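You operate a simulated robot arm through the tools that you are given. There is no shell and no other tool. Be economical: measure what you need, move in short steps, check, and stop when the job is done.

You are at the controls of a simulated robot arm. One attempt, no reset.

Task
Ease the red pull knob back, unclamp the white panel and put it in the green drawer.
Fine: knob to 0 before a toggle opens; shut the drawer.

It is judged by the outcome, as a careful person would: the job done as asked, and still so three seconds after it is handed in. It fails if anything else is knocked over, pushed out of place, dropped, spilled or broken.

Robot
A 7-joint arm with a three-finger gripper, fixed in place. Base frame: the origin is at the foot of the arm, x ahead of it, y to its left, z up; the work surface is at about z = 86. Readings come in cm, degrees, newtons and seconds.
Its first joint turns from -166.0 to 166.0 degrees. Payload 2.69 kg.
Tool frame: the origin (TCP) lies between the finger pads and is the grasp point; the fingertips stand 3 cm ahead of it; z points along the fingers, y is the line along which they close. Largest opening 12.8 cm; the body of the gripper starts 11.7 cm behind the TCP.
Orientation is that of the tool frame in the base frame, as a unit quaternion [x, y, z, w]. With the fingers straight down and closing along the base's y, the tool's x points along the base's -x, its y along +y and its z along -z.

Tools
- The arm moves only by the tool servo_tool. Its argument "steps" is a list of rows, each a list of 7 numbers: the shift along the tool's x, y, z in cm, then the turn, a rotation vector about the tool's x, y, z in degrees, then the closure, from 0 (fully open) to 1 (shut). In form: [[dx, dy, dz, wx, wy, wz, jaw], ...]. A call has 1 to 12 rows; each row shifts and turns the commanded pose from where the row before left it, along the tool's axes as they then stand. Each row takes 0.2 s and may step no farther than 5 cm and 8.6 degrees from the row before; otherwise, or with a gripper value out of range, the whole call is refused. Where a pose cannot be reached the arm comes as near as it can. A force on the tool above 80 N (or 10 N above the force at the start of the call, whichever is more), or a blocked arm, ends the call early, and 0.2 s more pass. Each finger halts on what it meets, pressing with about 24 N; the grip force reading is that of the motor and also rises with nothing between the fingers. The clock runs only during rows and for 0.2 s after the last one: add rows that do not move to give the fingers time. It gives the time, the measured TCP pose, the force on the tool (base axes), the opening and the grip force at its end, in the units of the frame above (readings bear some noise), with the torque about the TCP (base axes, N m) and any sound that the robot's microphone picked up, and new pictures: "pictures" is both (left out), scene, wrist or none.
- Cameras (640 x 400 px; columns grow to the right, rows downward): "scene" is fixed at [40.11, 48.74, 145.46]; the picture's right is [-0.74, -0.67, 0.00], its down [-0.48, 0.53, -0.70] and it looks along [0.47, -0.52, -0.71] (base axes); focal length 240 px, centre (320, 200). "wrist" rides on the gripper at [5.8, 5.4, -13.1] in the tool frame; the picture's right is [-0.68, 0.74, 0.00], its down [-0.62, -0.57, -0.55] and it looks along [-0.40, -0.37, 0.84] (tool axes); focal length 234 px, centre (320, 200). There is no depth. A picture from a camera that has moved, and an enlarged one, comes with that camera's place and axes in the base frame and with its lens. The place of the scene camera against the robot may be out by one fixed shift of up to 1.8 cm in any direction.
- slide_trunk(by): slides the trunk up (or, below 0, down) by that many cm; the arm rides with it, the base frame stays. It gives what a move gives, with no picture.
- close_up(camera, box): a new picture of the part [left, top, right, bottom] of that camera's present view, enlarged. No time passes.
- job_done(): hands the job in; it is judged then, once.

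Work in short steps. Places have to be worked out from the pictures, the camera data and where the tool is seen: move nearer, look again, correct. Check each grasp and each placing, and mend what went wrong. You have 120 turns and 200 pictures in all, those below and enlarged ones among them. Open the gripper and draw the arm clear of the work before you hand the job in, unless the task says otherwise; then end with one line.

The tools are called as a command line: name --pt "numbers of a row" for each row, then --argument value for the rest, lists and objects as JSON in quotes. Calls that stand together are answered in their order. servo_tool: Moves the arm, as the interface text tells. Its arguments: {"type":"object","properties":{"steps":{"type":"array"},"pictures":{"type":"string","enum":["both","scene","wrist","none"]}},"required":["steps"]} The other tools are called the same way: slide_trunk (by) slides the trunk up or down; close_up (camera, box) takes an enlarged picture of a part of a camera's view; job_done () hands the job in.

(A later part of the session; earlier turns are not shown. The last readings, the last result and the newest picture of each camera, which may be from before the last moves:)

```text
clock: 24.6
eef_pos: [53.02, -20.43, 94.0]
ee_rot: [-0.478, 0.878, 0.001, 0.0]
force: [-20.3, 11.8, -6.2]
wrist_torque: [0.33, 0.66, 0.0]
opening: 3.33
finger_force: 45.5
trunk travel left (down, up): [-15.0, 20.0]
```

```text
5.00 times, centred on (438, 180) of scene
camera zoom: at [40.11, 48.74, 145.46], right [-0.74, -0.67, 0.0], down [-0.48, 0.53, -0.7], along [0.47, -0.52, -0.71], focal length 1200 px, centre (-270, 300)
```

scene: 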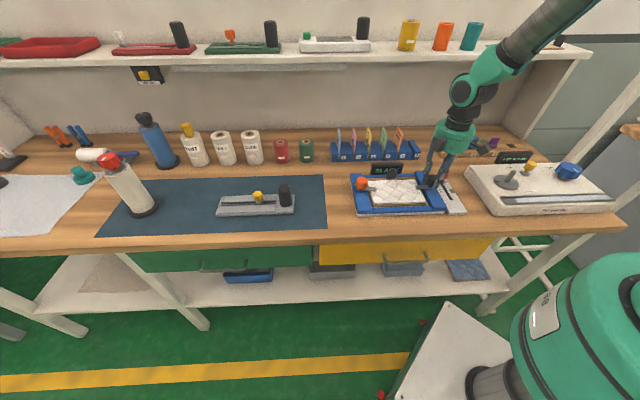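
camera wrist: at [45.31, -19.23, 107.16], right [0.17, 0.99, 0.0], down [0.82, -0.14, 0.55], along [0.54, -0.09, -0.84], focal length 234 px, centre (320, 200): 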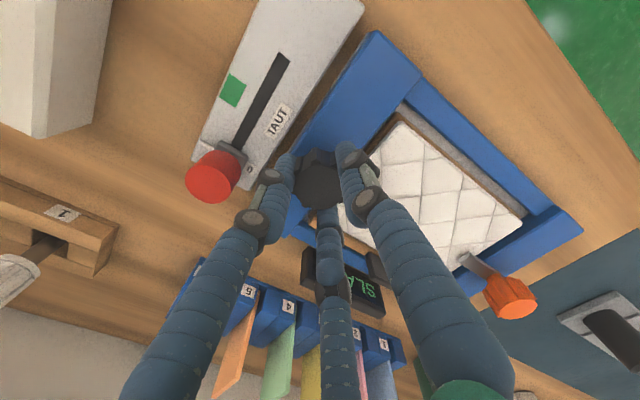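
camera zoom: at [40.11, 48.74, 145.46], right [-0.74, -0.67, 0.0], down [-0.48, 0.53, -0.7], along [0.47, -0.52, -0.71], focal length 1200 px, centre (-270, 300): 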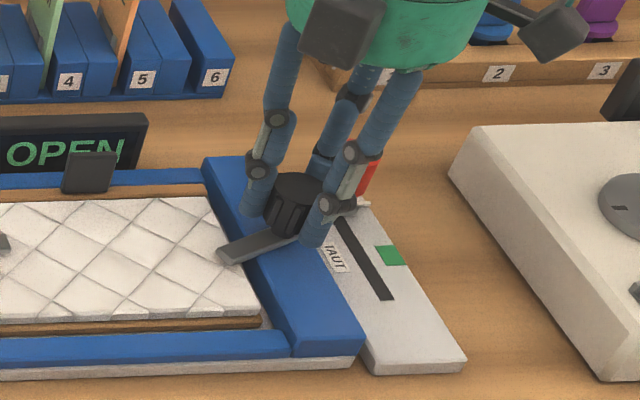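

The arm swings toward the front and the sign changed to OPEN. I continue this turn.

servo_tool --pt "0 0.08 0 0 0 -5 0.88" --pt "0 0 0 0 0 -5 0.88" --pt "0 0 0 0 0 -5 0.88" --pt "0 0 0 0 0 -5 0.88" --pt "0 0 0 0 0 -5 0.88" --pt "0 0 0 0 0 -5 0.88" --pt "0 0 0 0 0 -5 0.88" --pictures "none"

close_up --camera "scene" --box '[390, 140, 486, 220]'

```text
clock: 26.2
eef_pos: [53.09, -20.5, 94.08]
ee_rot: [0.72, -0.694, 0.0, 0.001]
force: [2.9, 20.3, -30.0]
wrist_torque: [0.45, 0.16, -0.02]
opening: 3.32
finger_force: 45.3
trunk travel left (down, up): [-15.0, 20.0]
```

```text
5.00 times, centred on (438, 180) of scene
camera zoom: at [40.11, 48.74, 145.46], right [-0.74, -0.67, 0.0], down [-0.48, 0.53, -0.7], along [0.47, -0.52, -0.71], focal length 1200 px, centre (-270, 300)
```

zoom: 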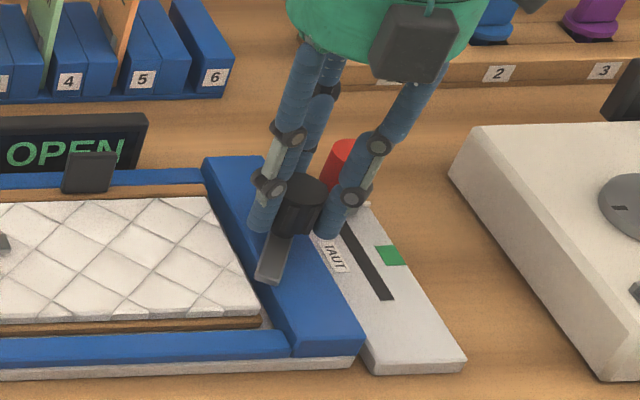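

servo_tool --pt "0 0 0.1 0 0 -5 0.88" --pt "0 0 0 0 0 -5 0.88" --pt "0 0 0 0 0 -5 0.88" --pt "0 0 0 0 0 -5 0.88" --pt "0 0 0 0 0 -5 0.88" --pictures "none"

close_up --camera "scene" --box '[390, 140, 486, 220]'

```text
clock: 27.4
eef_pos: [53.07, -20.41, 93.98]
ee_rot: [0.853, -0.522, 0.001, 0.001]
force: [-3.8, 19.5, -1.7]
wrist_torque: [0.64, 0.4, 0.0]
opening: 3.29
finger_force: 44.9
trunk travel left (down, up): [-15.0, 20.0]
```

```text
5.00 times, centred on (438, 180) of scene
camera zoom: at [40.11, 48.74, 145.46], right [-0.74, -0.67, 0.0], down [-0.48, 0.53, -0.7], along [0.47, -0.52, -0.71], focal length 1200 px, centre (-270, 300)
```

zoom: 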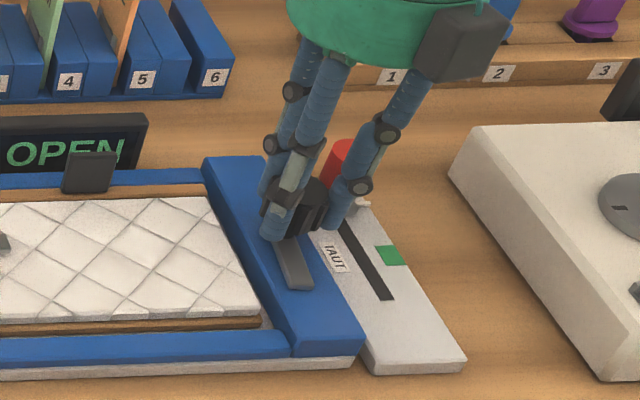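

The black toggle's arm now lies along its rail, off the panel. I release and lift, then head for the orange one.

servo_tool --pt "0 0 0 0 0 0 0.5" --pt "0 0 0 0 0 0 0.5" --pt "0 0 -2 0 0 0 0.5" --pt "0 0 -4 0 0 0 0.5" --pt "0 0 -4 0 0 0 0.5" --pictures "both"

close_up --camera "scene" --box '[340, 150, 468, 230]'

```text
clock: 28.6
eef_pos: [52.93, -20.28, 103.89]
ee_rot: [0.853, -0.522, 0.0, 0.0]
force: [0.4, 0.0, -0.3]
wrist_torque: [0.01, -0.01, 0.01]
opening: 6.41
finger_force: 0.1
trunk travel left (down, up): [-15.0, 20.0]
camera wrist: at [50.81, -28.01, 117.02], right [-0.96, 0.27, 0.0], down [0.22, 0.81, 0.55], along [0.15, 0.53, -0.84], focal length 234 px, centre (320, 200)
```

scene: 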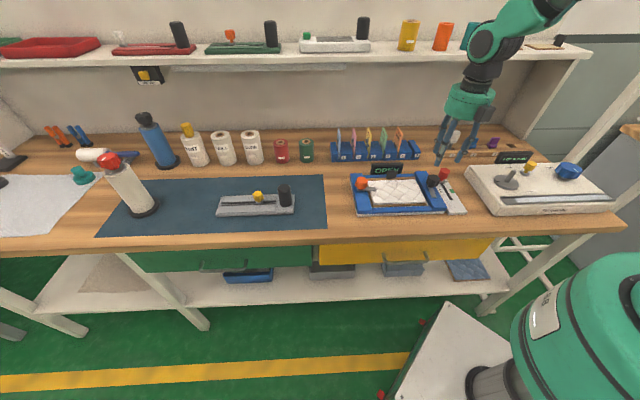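
wrist: 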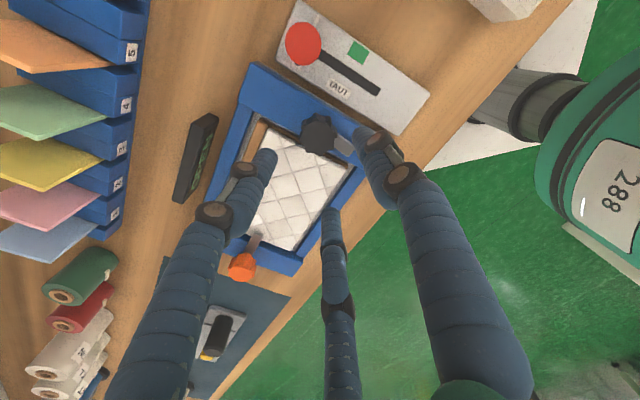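

```text
5.00 times, centred on (404, 190) of scene
camera zoom: at [40.11, 48.74, 145.46], right [-0.74, -0.67, 0.0], down [-0.48, 0.53, -0.7], along [0.47, -0.52, -0.71], focal length 1200 px, centre (-100, 250)
```

zoom: 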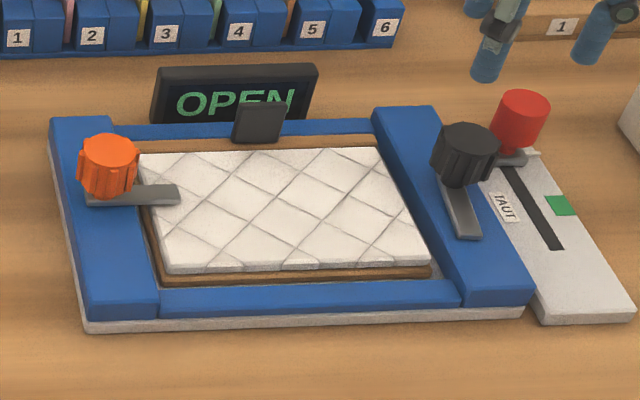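

Orange head is about (69.5,-3.9). I travel there at height.

servo_tool --pt "-1.41 -4.44 0 0 0 0 0.5" --pt "-1.41 -4.44 0 0 0 0 0.5" --pt "-1.41 -4.44 0 0 0 0 0.5" --pt "-1.41 -4.44 0 0 0 0 0.5" --pt "-1.41 -4.44 0 0 0 0 0.5" --pt "0 0 3 0 0 0 0.5" --pt "0 0 0 0 0 0 0.5" --pictures "wrist"

close_up --camera "wrist" --box '[220, 80, 420, 205]'

```text
clock: 30.2
eef_pos: [69.87, -4.15, 101.07]
ee_rot: [0.853, -0.522, 0.0, 0.0]
force: [-0.2, -0.5, 0.3]
wrist_torque: [0.0, 0.06, -0.02]
opening: 6.39
finger_force: 0.0
trunk travel left (down, up): [-15.0, 20.0]
camera wrist: at [67.79, -11.75, 114.1], right [-0.96, 0.27, 0.0], down [0.22, 0.81, 0.55], along [0.15, 0.53, -0.84], focal length 234 px, centre (320, 200)
```

wrist: 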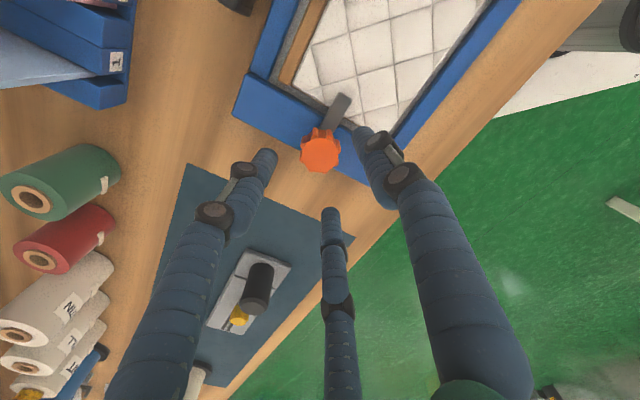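

```text
3.20 times, centred on (320, 142) of wrist
camera zoom: at [67.79, -11.75, 114.1], right [-0.96, 0.27, 0.0], down [0.22, 0.81, 0.55], along [0.15, 0.53, -0.84], focal length 749 px, centre (320, 384)
```

zoom: 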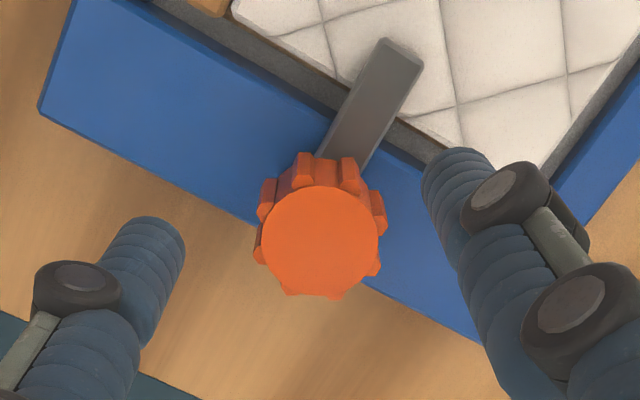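

Head centre is at (70.15,-3.5). I centre, turn the hand so that the clamp arm lies between two fingers, and lower to just above.

servo_tool --pt "-0.45 -0.55 0 0 0 7 0.5" --pt "0 0 0 0 0 7 0.5" --pt "0 0 0 0 0 7 0.5" --pt "0 0 0 0 0 7 0.5" --pt "0 0 0 0 0 7 0.5" --pt "0 0 0 0 0 7 0.5" --pt "0 0 3 0 0 0 0.5" --pt "0 0 0 0 0 0 0.5" --pictures "wrist"

close_up --camera "wrist" --box '[220, 80, 420, 205]'

```text
clock: 32.0
eef_pos: [70.15, -3.59, 97.77]
ee_rot: [-0.609, 0.793, 0.001, 0.0]
force: [0.8, 0.2, -1.0]
wrist_torque: [-0.02, 0.03, 0.01]
opening: 6.39
finger_force: 0.0
trunk travel left (down, up): [-15.0, 20.0]
camera wrist: at [63.58, -7.87, 110.93], right [-0.54, 0.84, 0.0], down [0.71, 0.45, 0.55], along [0.46, 0.29, -0.84], focal length 234 px, centre (320, 200)
```

wrist: 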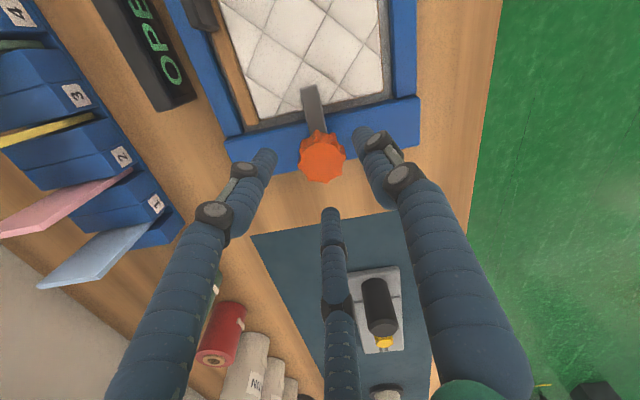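

```text
3.20 times, centred on (320, 142) of wrist
camera zoom: at [63.58, -7.87, 110.93], right [-0.54, 0.84, 0.0], down [0.71, 0.45, 0.55], along [0.46, 0.29, -0.84], focal length 749 px, centre (320, 384)
```

zoom: 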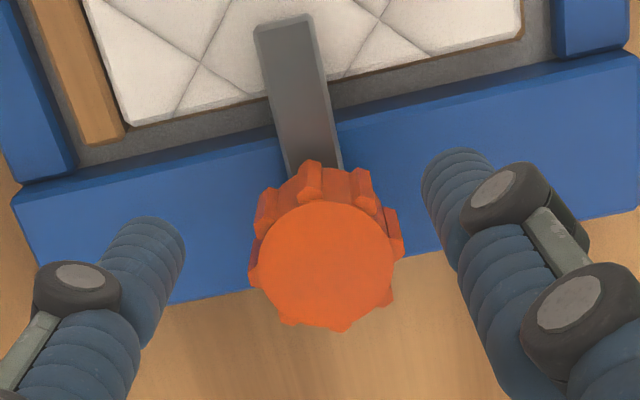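

Well centred. Lower and grip the orange head.

servo_tool --pt "0 0 1.3 0 0 0 0.5" --pt "0 0 1.3 0 0 0 0.5" --pt "0 0 1.2 0 0 0 0.5" --pt "0 0 0 0 0 0 0.6" --pt "0 0 0 0 0 0 0.7" --pt "0 0 0 0 0 0 0.88" --pt "0 0 0 0 0 0 0.88" --pictures "none"

close_up --camera "scene" --box '[330, 140, 426, 220]'

```text
clock: 33.6
eef_pos: [70.0, -3.43, 94.24]
ee_rot: [-0.608, 0.794, 0.0, 0.0]
force: [6.7, -2.2, -2.1]
wrist_torque: [-0.03, -0.37, -0.01]
opening: 3.3
finger_force: 44.7
trunk travel left (down, up): [-15.0, 20.0]
```

```text
5.00 times, centred on (378, 180) of scene
camera zoom: at [40.11, 48.74, 145.46], right [-0.74, -0.67, 0.0], down [-0.48, 0.53, -0.7], along [0.47, -0.52, -0.71], focal length 1200 px, centre (30, 300)
```

zoom: 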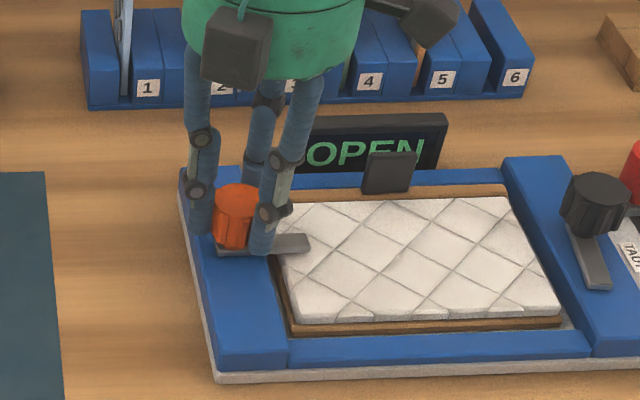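

Gripped. I turn clockwise a little (arm to the front) and check.

servo_tool --pt "0 0 0 0 0 4 0.88" --pt "0 0 0 0 0 4 0.88" --pt "0 0 0 0 0 4 0.88" --pt "0 0 0 0 0 4 0.88" --pictures "none"

close_up --camera "scene" --box '[330, 140, 426, 220]'

```text
clock: 34.6
eef_pos: [70.06, -3.57, 94.25]
ee_rot: [-0.492, 0.87, 0.0, -0.001]
force: [9.1, -4.7, 3.1]
wrist_torque: [-0.21, -0.07, 0.57]
opening: 3.28
finger_force: 44.4
trunk travel left (down, up): [-15.0, 20.0]
```

```text
5.00 times, centred on (378, 180) of scene
camera zoom: at [40.11, 48.74, 145.46], right [-0.74, -0.67, 0.0], down [-0.48, 0.53, -0.7], along [0.47, -0.52, -0.71], focal length 1200 px, centre (30, 300)
```

zoom: 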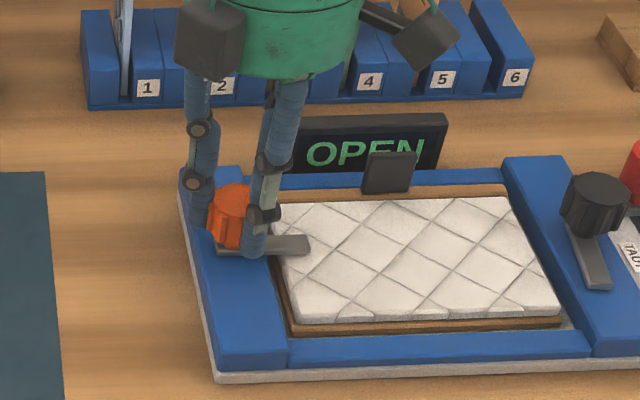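

Clockwise is blocked, so this one also opens counter-clockwise (arm to the wall side). I reverse.

servo_tool --pt "0 0 0 0 0 -5 0.88" --pt "0 0 0 0 0 -5 0.88" --pt "0 0 0 0 0 -5 0.88" --pt "0 0 0 0 0 -5 0.88" --pt "0 0 0 0 0 -5 0.88" --pt "0 0 0 0 0 -5 0.88" --pt "0 0 0 0 0 -5 0.88" --pt "0 0 0 0 0 -5 0.88" --pictures "none"

close_up --camera "scene" --box '[330, 140, 426, 220]'

```text
clock: 36.4
eef_pos: [70.02, -3.63, 94.09]
ee_rot: [0.761, -0.648, 0.001, 0.0]
force: [6.4, -5.4, 12.1]
wrist_torque: [-0.31, 0.25, 0.02]
opening: 3.3
finger_force: 44.8
trunk travel left (down, up): [-15.0, 20.0]
```

```text
5.00 times, centred on (378, 180) of scene
camera zoom: at [40.11, 48.74, 145.46], right [-0.74, -0.67, 0.0], down [-0.48, 0.53, -0.7], along [0.47, -0.52, -0.71], focal length 1200 px, centre (30, 300)
```

zoom: 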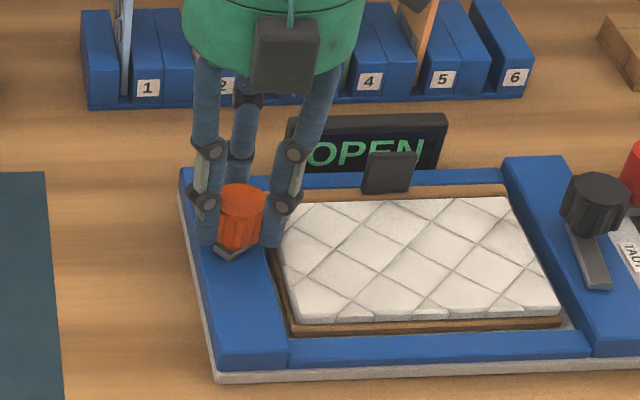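

servo_tool --pt "0 0 0 0 0 -5 0.88" --pt "0 0 0 0 0 -5 0.88" --pt "0 0 0 0 0 -5 0.88" --pt "0 0 0 0 0 -5 0.88" --pt "0 0 0 0 0 -5 0.88" --pt "0 0 0 0 0 -5 0.88" --pt "0 0 0 0 0 -5 0.88" --pt "0 0 0 0 0 -5 0.88" --pt "0 0 0 0 0 -5 0.88" --pictures "none"

close_up --camera "scene" --box '[330, 140, 426, 220]'

close_up --camera "wrist" --box '[160, 0, 480, 200]'

```text
clock: 38.4
eef_pos: [69.96, -3.5, 94.19]
ee_rot: [0.951, -0.308, 0.001, 0.0]
force: [17.2, -1.9, 11.5]
wrist_torque: [0.15, -0.26, 0.02]
opening: 3.3
finger_force: 44.9
trunk travel left (down, up): [-15.0, 20.0]
```

```text
5.00 times, centred on (378, 180) of scene
camera zoom: at [40.11, 48.74, 145.46], right [-0.74, -0.67, 0.0], down [-0.48, 0.53, -0.7], along [0.47, -0.52, -0.71], focal length 1200 px, centre (30, 300)
```

zoom: 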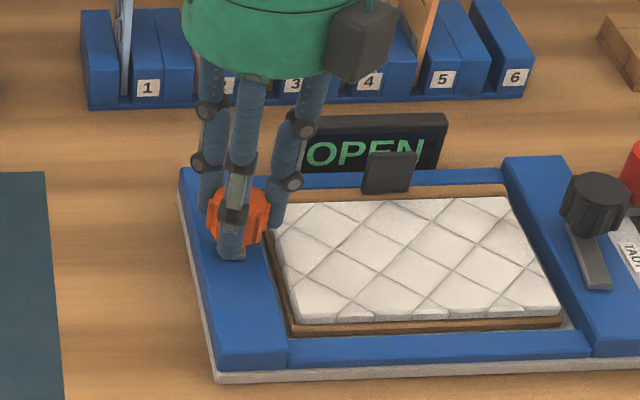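

```text
2.00 times, centred on (320, 100) of wrist
camera zoom: at [71.64, -11.34, 107.31], right [-0.98, -0.2, 0.0], down [-0.17, 0.82, 0.55], along [-0.11, 0.54, -0.84], focal length 468 px, centre (320, 400)
```

zoom: 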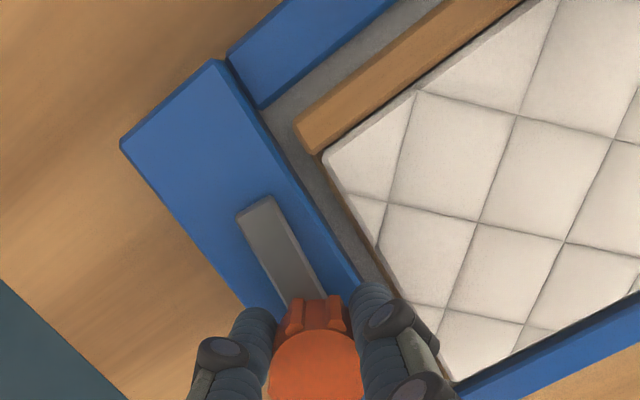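

Both clamp arms are off the panel. I release, rise, and look at the whole fixture.

servo_tool --pt "0 0 0 0 0 0 0.5" --pt "0 0 0 0 0 0 0.5" --pt "0 0 -2 0 0 0 0.5" --pt "0 0 -4 0 0 0 0.5" --pt "0 0 -4 0 0 0 0.2" --pt "0 0 -4 0 0 0 0" --pictures "both"

close_up --camera "scene" --box '[340, 150, 468, 230]'

close_up --camera "scene" --box '[120, 220, 340, 320]'

```text
clock: 39.8
eef_pos: [70.05, -3.71, 108.21]
ee_rot: [0.951, -0.308, -0.001, 0.0]
force: [0.1, -0.5, 0.0]
wrist_torque: [0.01, -0.01, 0.0]
opening: 12.8
finger_force: 0.1
trunk travel left (down, up): [-15.0, 20.0]
camera wrist: at [71.67, -11.51, 121.31], right [-0.98, -0.2, 0.0], down [-0.17, 0.82, 0.55], along [-0.11, 0.54, -0.84], focal length 234 px, centre (320, 200)
```

scene: 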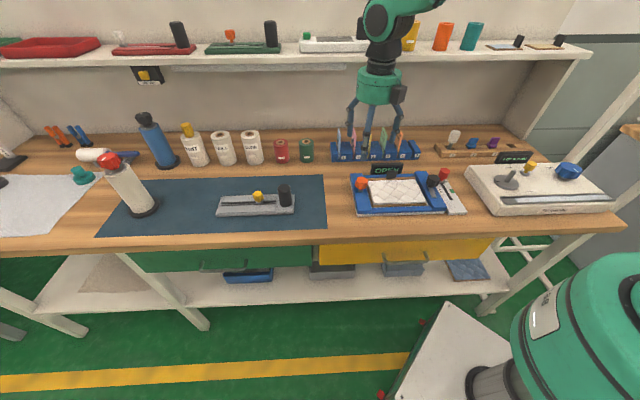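
wrist: 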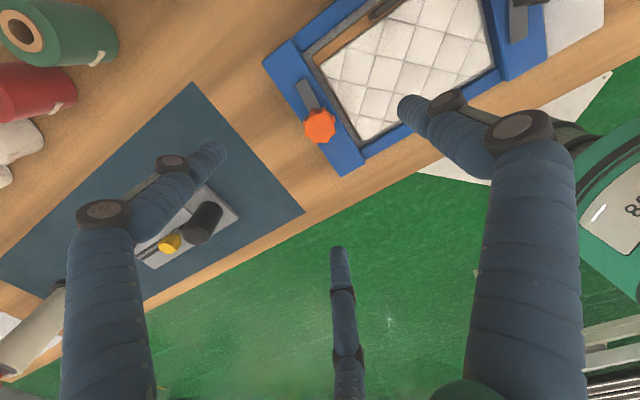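

```text
5.00 times, centred on (404, 190) of scene
camera zoom: at [40.11, 48.74, 145.46], right [-0.74, -0.67, 0.0], down [-0.48, 0.53, -0.7], along [0.47, -0.52, -0.71], focal length 1200 px, centre (-100, 250)
```

zoom: 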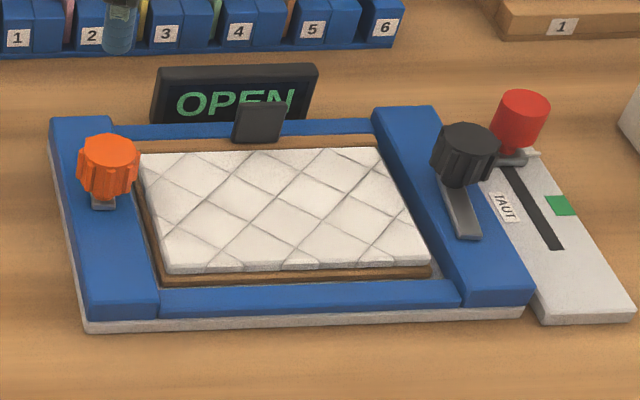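

```text
2.91 times, centred on (230, 270) of scene
camera zoom: at [40.11, 48.74, 145.46], right [-0.74, -0.67, 0.0], down [-0.48, 0.53, -0.7], along [0.47, -0.52, -0.71], focal length 698 px, centre (582, -4)
```

zoom: 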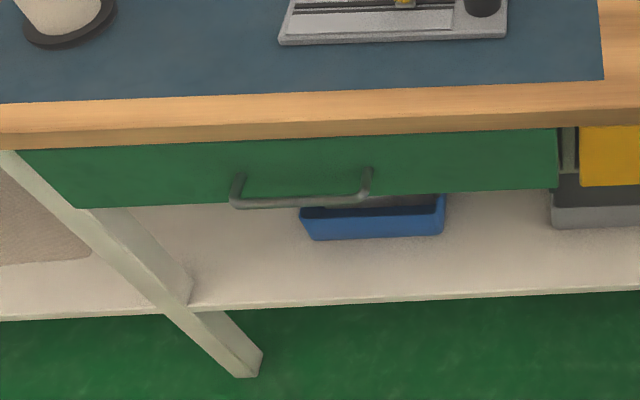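

Everything at the fixture is open. Next the green drawer; I turn the hand back to the 45° orientation before travelling there.

servo_tool --pt "0 0 -0.4 0 0 8.1 0.4" --pt "0 0 -0.4 0 0 8.1 0.4" --pt "0 0 -0.4 0 0 8.1 0.4" --pt "0 0 -0.4 0 0 8.1 0.4" --pt "0 0 -0.4 0 0 8.1 0.4" --pt "0 0 -0.4 0 0 8.1 0.4" --pt "0 0 -0.4 0 0 8.1 0.4" --pt "0 0 0 0 0 8.1 0.4" --pt "0 0 0 0 0 8.1 0.4" --pt "0 0 0 0 0 8.1 0.4" --pt "0 0 0 0 0 8.1 0.4" --pt "0 0 0 0 0 8.1 0.4" --pictures "none"

```text
clock: 42.4
eef_pos: [69.83, -3.55, 110.92]
ee_rot: [-0.397, 0.918, 0.0, -0.001]
force: [-0.4, -0.1, 0.0]
wrist_torque: [-0.01, 0.04, -0.01]
opening: 7.68
finger_force: 0.1
trunk travel left (down, up): [-15.0, 20.0]
```

servo_tool --pt "-2.85 3.47 0 0 0 0.2 0.4" --pt "-2.85 3.47 0 0 0 0.2 0.4" --pt "-2.85 3.47 0 0 0 0.2 0.4" --pt "-2.85 3.47 0 0 0 0.2 0.4" --pt "-2.85 3.47 0 0 0 0.2 0.4" --pt "-2.85 3.47 0 0 0 0.2 0.4" --pt "-2.85 3.47 0 0 0 0.2 0.4" --pt "-2.85 3.47 0 0 0 0.2 0.4" --pt "-2.85 3.47 0 0 0 0 0.4" --pt "-2.85 3.47 0 0 0 0 0.4" --pictures "both"

```text
clock: 44.6
eef_pos: [64.8, 40.95, 110.8]
ee_rot: [-0.384, 0.923, -0.001, 0.0]
force: [0.4, 0.0, -0.6]
wrist_torque: [0.03, -0.03, 0.0]
opening: 7.7
finger_force: 0.0
trunk travel left (down, up): [-15.0, 20.0]
camera wrist: at [56.9, 40.71, 124.03], right [-0.05, 1.0, 0.0], down [0.84, 0.04, 0.55], along [0.55, 0.03, -0.84], focal length 234 px, centre (320, 200)
```

scene: 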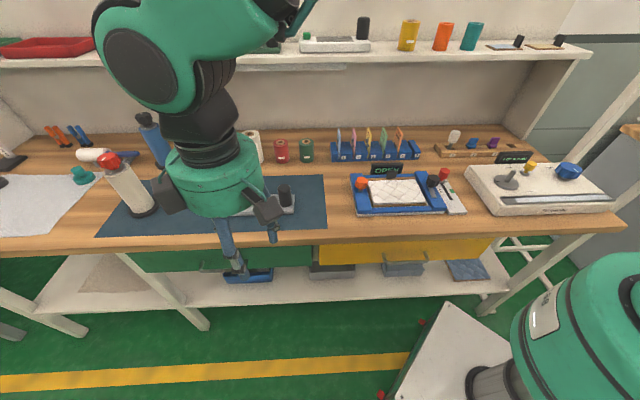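
wrist: 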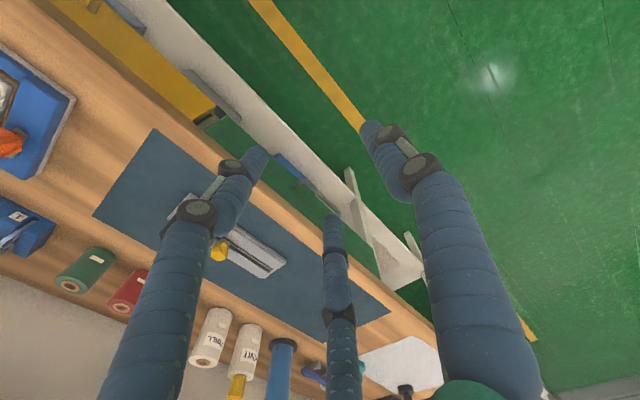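

close_up --camera "wrist" --box '[190, 90, 430, 290]'

```text
2.00 times, centred on (310, 190) of wrist
camera zoom: at [56.9, 40.71, 124.03], right [-0.05, 1.0, 0.0], down [0.84, 0.04, 0.55], along [0.55, 0.03, -0.84], focal length 468 px, centre (340, 220)
```

zoom: 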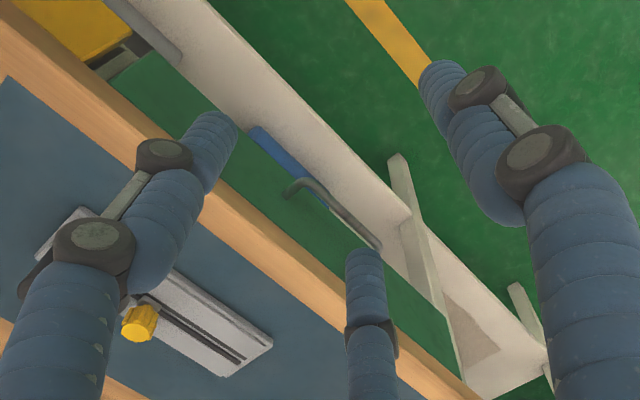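

The handle bar appears near (87,42.8,z≈76.7). I tilt the hand 45° so it approaches under the bench edge from the front, staying at height.

servo_tool --pt "0 0 0 7.5 0 0 0.4" --pt "0 0 0 7.5 0 0 0.4" --pt "0 0 0 7.5 0 0 0.4" --pt "0 0 0 7.5 0 0 0.4" --pt "0 0 0 7.5 0 0 0.4" --pt "0 0 0 7.5 0 0 0.4" --pictures "both"

```text
clock: 46.0
eef_pos: [64.73, 41.12, 111.13]
ee_rot: [-0.355, 0.852, -0.354, 0.147]
force: [0.1, -0.7, 0.2]
wrist_torque: [0.04, -0.02, 0.0]
opening: 7.69
finger_force: 0.0
trunk travel left (down, up): [-15.0, 20.0]
camera wrist: at [51.46, 46.13, 116.5], right [0.11, 0.85, -0.52], down [0.44, 0.43, 0.79], along [0.89, -0.31, -0.33], focal length 234 px, centre (320, 200)
```

scene: 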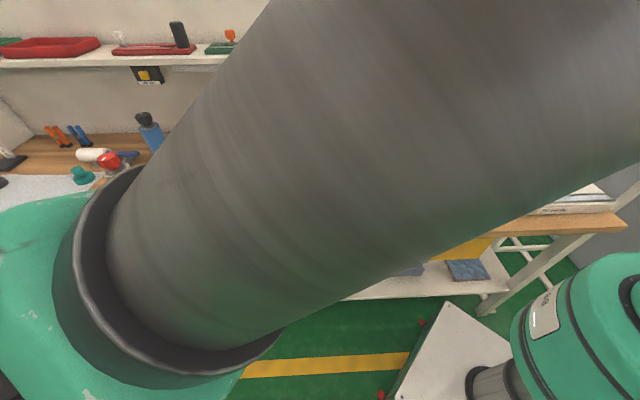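
wrist: 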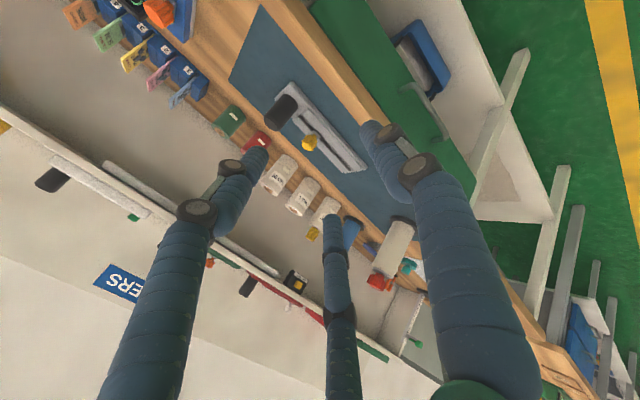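

close_up --camera "wrist" --box '[310, 0, 550, 200]'

```text
2.00 times, centred on (430, 100) of wrist
camera zoom: at [51.46, 46.13, 116.5], right [0.11, 0.85, -0.52], down [0.44, 0.43, 0.79], along [0.89, -0.31, -0.33], focal length 468 px, centre (100, 400)
```

zoom: 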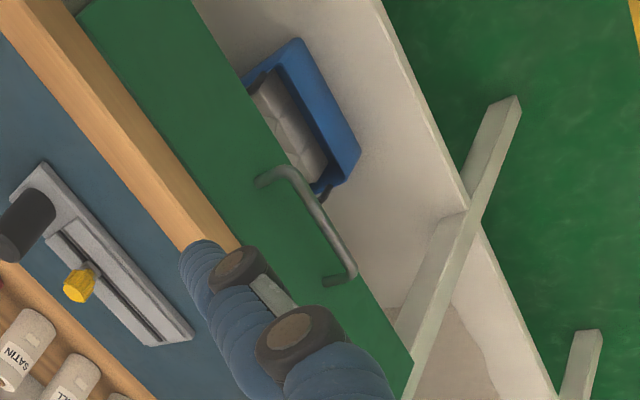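

The handle bar's centre is around (86.9,43.3,76.5), 12 cm long. I move in to about 12 cm from it for a better look.

servo_tool --pt "-2.15 1.79 2.8 0 0 0 0.4" --pt "-2.15 1.79 2.8 0 0 0 0.4" --pt "-2.15 1.79 2.8 0 0 0 0.4" --pt "-2.15 1.79 2.8 0 0 0 0.4" --pt "-2.15 1.79 2.8 0 0 0 0.4" --pt "-2.15 1.79 2.8 0 0 0 0.4" --pt "-2.15 1.79 2.8 0 0 0 0.4" --pt "-2.15 1.79 2.8 0 0 0 0.4" --pictures "wrist"

close_up --camera "wrist" --box '[200, 80, 440, 230]'

```text
clock: 47.8
eef_pos: [80.78, 49.27, 84.93]
ee_rot: [-0.355, 0.853, -0.354, 0.147]
force: [0.2, 0.2, 1.2]
wrist_torque: [0.05, 0.02, 0.01]
opening: 7.72
finger_force: 0.0
trunk travel left (down, up): [-15.0, 20.0]
camera wrist: at [67.39, 54.33, 90.47], right [0.11, 0.85, -0.52], down [0.44, 0.43, 0.79], along [0.89, -0.31, -0.33], focal length 234 px, centre (320, 200)
```

wrist: 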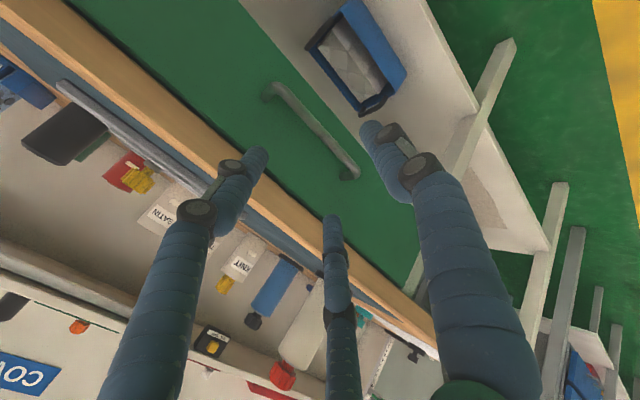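

```text
2.67 times, centred on (320, 155) of wrist
camera zoom: at [67.39, 54.33, 90.47], right [0.11, 0.85, -0.52], down [0.44, 0.43, 0.79], along [0.89, -0.31, -0.33], focal length 624 px, centre (320, 320)
```

zoom: 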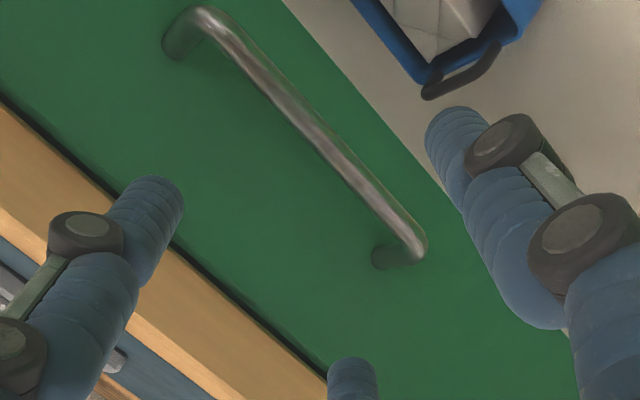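

Triangulated bar centre is about (86.2,43.3,76.5). I advance along the tool axis part way with the jaw narrowed, and look.

servo_tool --pt "0.39 0.26 2.5 0 0 0 0.6" --pt "0 0 2.5 0 0 0 0.72" --pt "0 0 1.5 0 0 0 0.74" --pictures "wrist"

close_up --camera "wrist" --box '[200, 80, 440, 230]'

```text
clock: 48.6
eef_pos: [83.76, 45.82, 80.22]
ee_rot: [-0.355, 0.853, -0.353, 0.147]
force: [-0.3, 0.6, -1.1]
wrist_torque: [0.01, -0.04, 0.0]
opening: 3.34
finger_force: 0.0
trunk travel left (down, up): [-15.0, 20.0]
camera wrist: at [70.36, 50.9, 85.64], right [0.11, 0.85, -0.52], down [0.44, 0.43, 0.79], along [0.89, -0.31, -0.33], focal length 234 px, centre (320, 200)
```

wrist: 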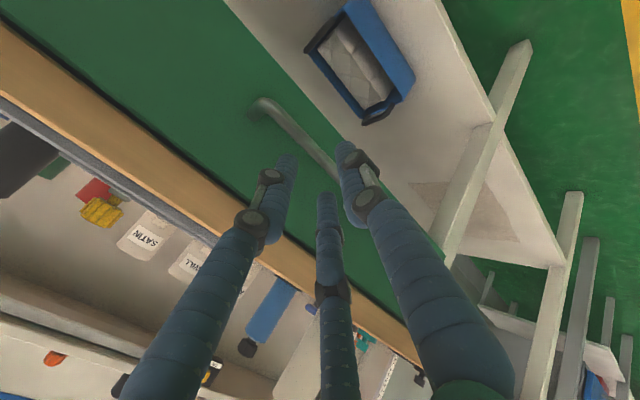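

```text
2.67 times, centred on (320, 155) of wrist
camera zoom: at [70.36, 50.9, 85.64], right [0.11, 0.85, -0.52], down [0.44, 0.43, 0.79], along [0.89, -0.31, -0.33], focal length 624 px, centre (320, 320)
```

zoom: 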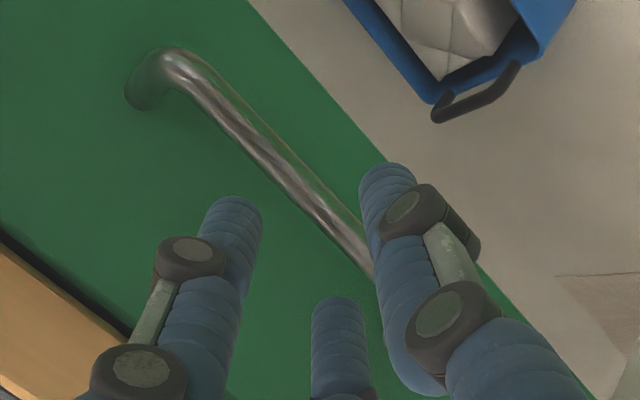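

The bar passes between the lower finger and the two upper ones. I advance the last bit and close.

servo_tool --pt "0 0.1 1.2 0 0 0 0.74" --pt "0 0 1.2 0 0 0 0.74" --pt "0 0 1.0 0 0 0 0.74" --pictures "wrist"

close_up --camera "wrist" --box '[200, 80, 440, 230]'

```text
clock: 49.4
eef_pos: [85.55, 44.18, 77.87]
ee_rot: [-0.355, 0.853, -0.353, 0.147]
force: [-1.7, 0.9, 2.0]
wrist_torque: [0.0, -0.1, -0.07]
opening: 3.27
finger_force: 0.1
trunk travel left (down, up): [-15.0, 20.0]
camera wrist: at [72.22, 49.2, 83.31], right [0.11, 0.85, -0.52], down [0.44, 0.43, 0.79], along [0.89, -0.31, -0.33], focal length 234 px, centre (320, 200)
```

wrist: 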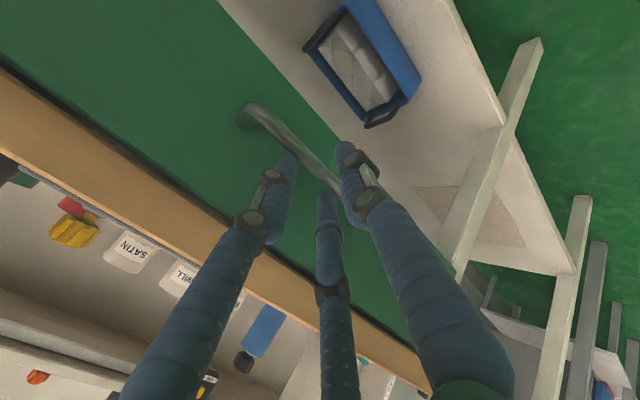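

```text
2.67 times, centred on (320, 155) of wrist
camera zoom: at [72.22, 49.2, 83.31], right [0.11, 0.85, -0.52], down [0.44, 0.43, 0.79], along [0.89, -0.31, -0.33], focal length 624 px, centre (320, 320)
```

zoom: 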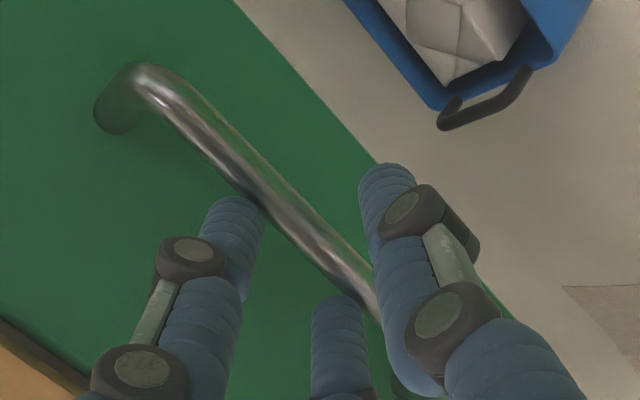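

servo_tool --pt "0 0 0 0 0 0 0.85" --pt "0 0 0 0 0 0 0.95" --pt "0 0 0 0 0 0 1" --pt "0 0 0 0 0 0 1" --pictures "wrist"

close_up --camera "wrist" --box '[200, 80, 440, 230]'

```text
clock: 50.4
eef_pos: [85.47, 44.28, 77.78]
ee_rot: [-0.354, 0.853, -0.354, 0.147]
force: [-0.6, 0.6, -0.1]
wrist_torque: [0.02, 0.04, -0.02]
opening: 0.24
finger_force: 23.8
trunk travel left (down, up): [-15.0, 20.0]
camera wrist: at [72.22, 49.17, 83.24], right [0.11, 0.85, -0.52], down [0.44, 0.43, 0.79], along [0.89, -0.31, -0.33], focal length 234 px, centre (320, 200)
```

wrist: 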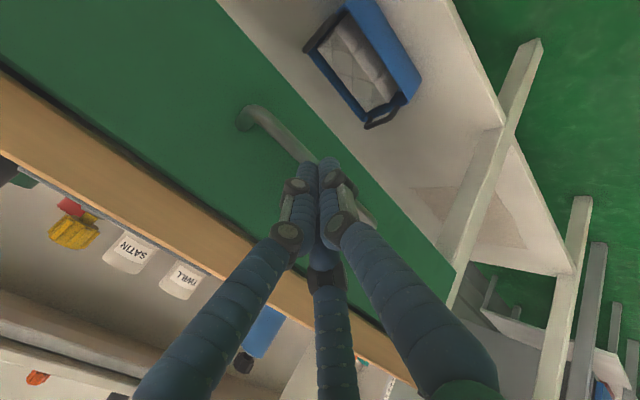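

```text
2.67 times, centred on (320, 155) of wrist
camera zoom: at [72.22, 49.17, 83.24], right [0.11, 0.85, -0.52], down [0.44, 0.43, 0.79], along [0.89, -0.31, -0.33], focal length 624 px, centre (320, 320)
```

zoom: 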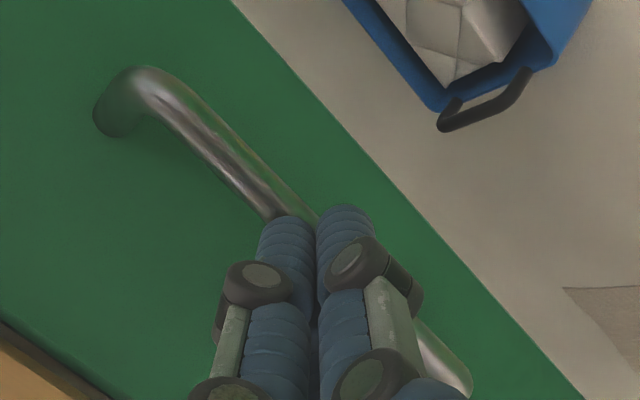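

Missed: the bar is still just beyond the tips. I reopen and advance about 2 cm more.

servo_tool --pt "0 0 -1 0 0 0 0.74" --pt "0 0 0 0 0 0 0.74" --pt "0 0 1.2 0 0 0 0.74" --pt "0 0.1 1.0 0 0 0 0.74" --pt "0 0 0.8 0 0 0 0.74" --pictures "wrist"

close_up --camera "wrist" --box '[200, 80, 440, 230]'

```text
clock: 51.6
eef_pos: [86.18, 43.11, 75.88]
ee_rot: [-0.356, 0.853, -0.353, 0.146]
force: [-0.7, 3.2, 2.6]
wrist_torque: [0.03, 0.13, -0.01]
opening: 3.84
finger_force: 1.2
trunk travel left (down, up): [-15.0, 20.0]
camera wrist: at [72.91, 48.18, 81.46], right [0.11, 0.85, -0.52], down [0.44, 0.43, 0.79], along [0.89, -0.32, -0.33], focal length 234 px, centre (320, 200)
```

wrist: 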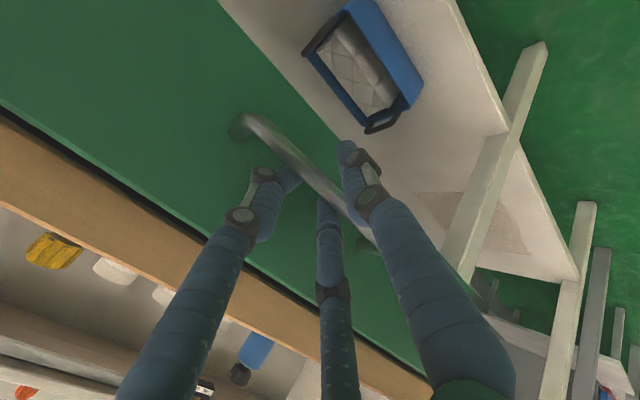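

```text
2.67 times, centred on (320, 155) of wrist
camera zoom: at [72.91, 48.18, 81.46], right [0.11, 0.85, -0.52], down [0.44, 0.43, 0.79], along [0.89, -0.32, -0.33], focal length 624 px, centre (320, 320)
```

zoom: 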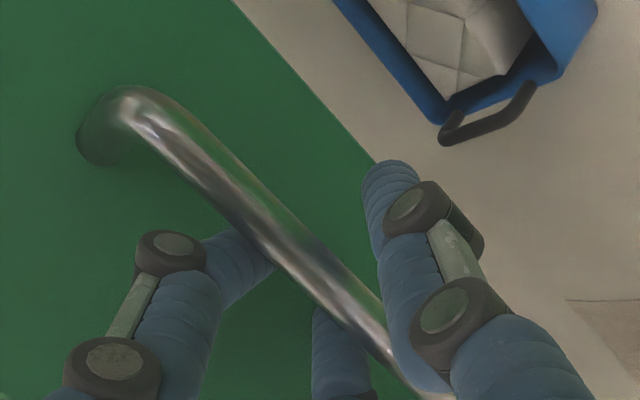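

Now the upper fingers are behind the bar. Close on it.

servo_tool --pt "0 0 0 0 0 0 0.85" --pt "0 0 0 0 0 0 0.95" --pt "0 0 0 0 0 0 1" --pt "0 0 0 0 0 0 1" --pictures "wrist"

close_up --camera "wrist" --box '[200, 80, 440, 230]'

```text
clock: 52.6
eef_pos: [86.24, 43.25, 76.0]
ee_rot: [-0.356, 0.853, -0.353, 0.145]
force: [-8.3, -6.9, -11.0]
wrist_torque: [-0.03, 0.04, 0.94]
opening: 2.21
finger_force: 45.0
trunk travel left (down, up): [-15.0, 20.0]
camera wrist: at [72.97, 48.19, 81.53], right [0.11, 0.85, -0.52], down [0.45, 0.43, 0.79], along [0.89, -0.32, -0.33], focal length 234 px, centre (320, 200)
```

wrist: 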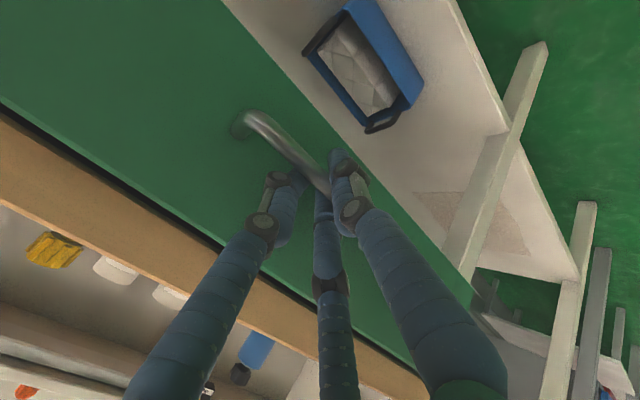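

```text
2.67 times, centred on (320, 155) of wrist
camera zoom: at [72.97, 48.19, 81.53], right [0.11, 0.85, -0.52], down [0.45, 0.43, 0.79], along [0.89, -0.32, -0.33], focal length 624 px, centre (320, 320)
```

zoom: 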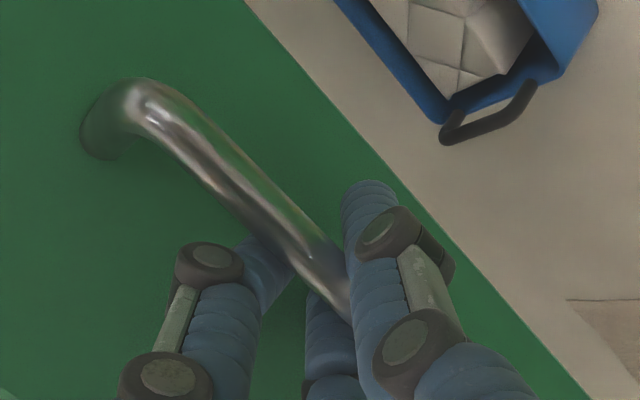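

Gripped (2.2 cm). I pull straight out from the bench.

servo_tool --pt "0 0.35 -0.35 0 0 0 1" --pt "0 0.5 -0.5 0 0 0 1" --pt "0 0.7 -0.7 0 0 0 1" --pt "0 0.7 -0.7 0 0 0 1" --pictures "wrist"

```text
clock: 53.6
eef_pos: [84.07, 45.42, 76.04]
ee_rot: [-0.356, 0.853, -0.353, 0.146]
force: [-15.1, -14.1, -19.8]
wrist_torque: [-0.17, 0.03, 0.83]
opening: 2.21
finger_force: 44.7
trunk travel left (down, up): [-15.0, 20.0]
camera wrist: at [70.72, 50.44, 81.54], right [0.11, 0.85, -0.52], down [0.44, 0.43, 0.79], along [0.89, -0.32, -0.33], focal length 234 px, centre (320, 200)
```

wrist: 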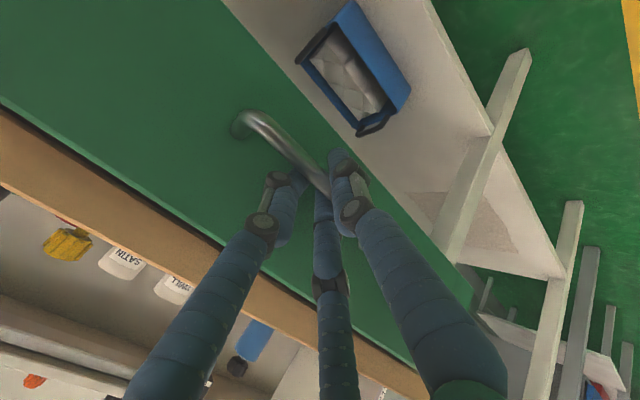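

The drawer comes along. I keep pulling.

servo_tool --pt "0 0.85 -0.75 0 0 0 1" --pt "0 0.85 -0.85 0 0 0 1" --pt "0 0.85 -0.85 0 0 0 1" --pt "0 0.85 -0.85 0 0 0 1" --pt "0 0.85 -0.85 0 0 0 1" --pt "0 0.85 -0.85 0 0 0 1" --pictures "wrist"

```text
clock: 55.0
eef_pos: [79.11, 50.73, 76.12]
ee_rot: [-0.356, 0.853, -0.353, 0.146]
force: [-21.1, -20.5, -22.0]
wrist_torque: [-0.19, 0.11, 0.84]
opening: 2.18
finger_force: 44.8
trunk travel left (down, up): [-15.0, 20.0]
camera wrist: at [65.85, 55.71, 81.6], right [0.11, 0.85, -0.52], down [0.44, 0.43, 0.79], along [0.89, -0.32, -0.33], focal length 234 px, centre (320, 200)
```

wrist: 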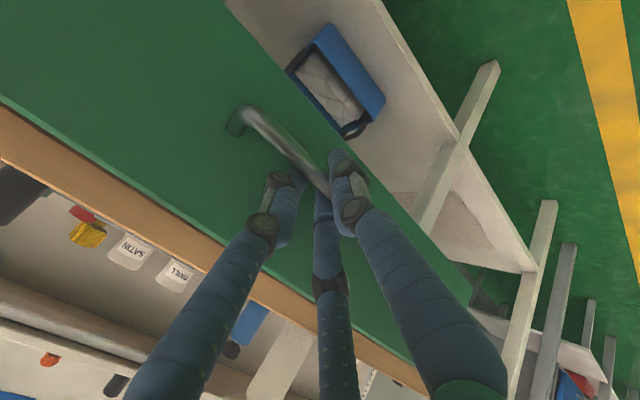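

servo_tool --pt "0.12 0.9 -0.75 0 0 0 1" --pt "0 0.85 -0.85 0 0 0 1" --pt "0 0.85 -0.85 0 0 0 1" --pt "0 0.85 -0.85 0 0 0 1" --pt "0 0.85 -0.85 0 0 0 1" --pictures "none"

```text
clock: 56.2
eef_pos: [74.96, 54.92, 76.12]
ee_rot: [-0.356, 0.853, -0.353, 0.148]
force: [8.5, 8.9, -19.1]
wrist_torque: [0.19, -0.22, 1.19]
opening: 2.16
finger_force: 44.9
trunk travel left (down, up): [-15.0, 20.0]
```

servo_tool --pt "0 0.85 -0.85 0 0 0 1" --pt "0 0.85 -0.85 0 0 0 1" --pt "0 0.85 -0.85 0 0 0 1" --pt "0 0 0 0 0 0 1" --pictures "wrist"

```text
clock: 57.2
eef_pos: [72.35, 57.48, 76.2]
ee_rot: [-0.355, 0.853, -0.353, 0.148]
force: [9.4, 9.7, 8.0]
wrist_torque: [-0.67, 0.56, 0.43]
opening: 2.14
finger_force: 44.8
trunk travel left (down, up): [-15.0, 20.0]
camera wrist: at [59.03, 62.48, 81.57], right [0.11, 0.85, -0.52], down [0.44, 0.43, 0.79], along [0.89, -0.31, -0.33], focal length 234 px, centre (320, 200)
```

wrist: 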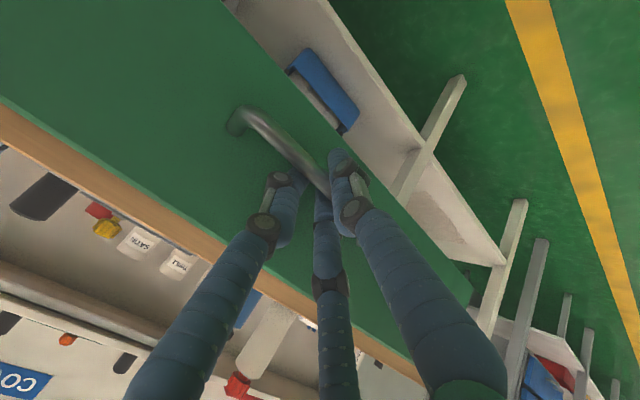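

Drawer is about 20 cm open. I release and back off along the tool axis, then look.

servo_tool --pt "0 0 0 0 0 0 0.72" --pt "0 0 0 0 0 0 0.72" --pt "0 0 -1.5 0 0 0 0.72" --pt "0 0 -2 0 0 0 0.72" --pt "0 0 -4 0 0 0 0.6" --pt "0 0 -4 0 0 0 0.5" --pictures "wrist"

```text
clock: 58.6
eef_pos: [66.63, 62.69, 84.15]
ee_rot: [-0.356, 0.853, -0.353, 0.146]
force: [-0.4, -0.4, -0.4]
wrist_torque: [0.01, -0.06, -0.03]
opening: 6.41
finger_force: 0.0
trunk travel left (down, up): [-15.0, 20.0]
camera wrist: at [53.23, 67.77, 89.57], right [0.11, 0.85, -0.52], down [0.44, 0.43, 0.79], along [0.89, -0.32, -0.33], focal length 234 px, centre (320, 200)
```

wrist: 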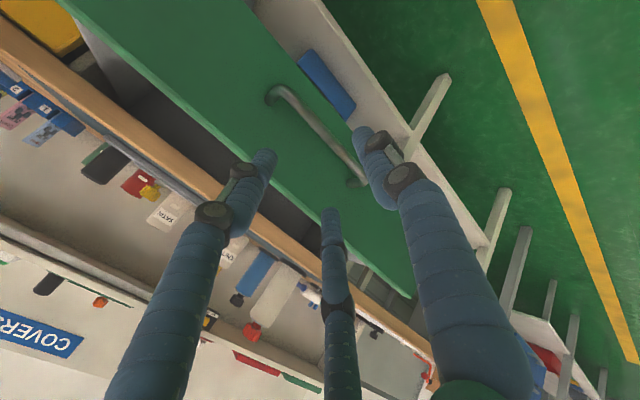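

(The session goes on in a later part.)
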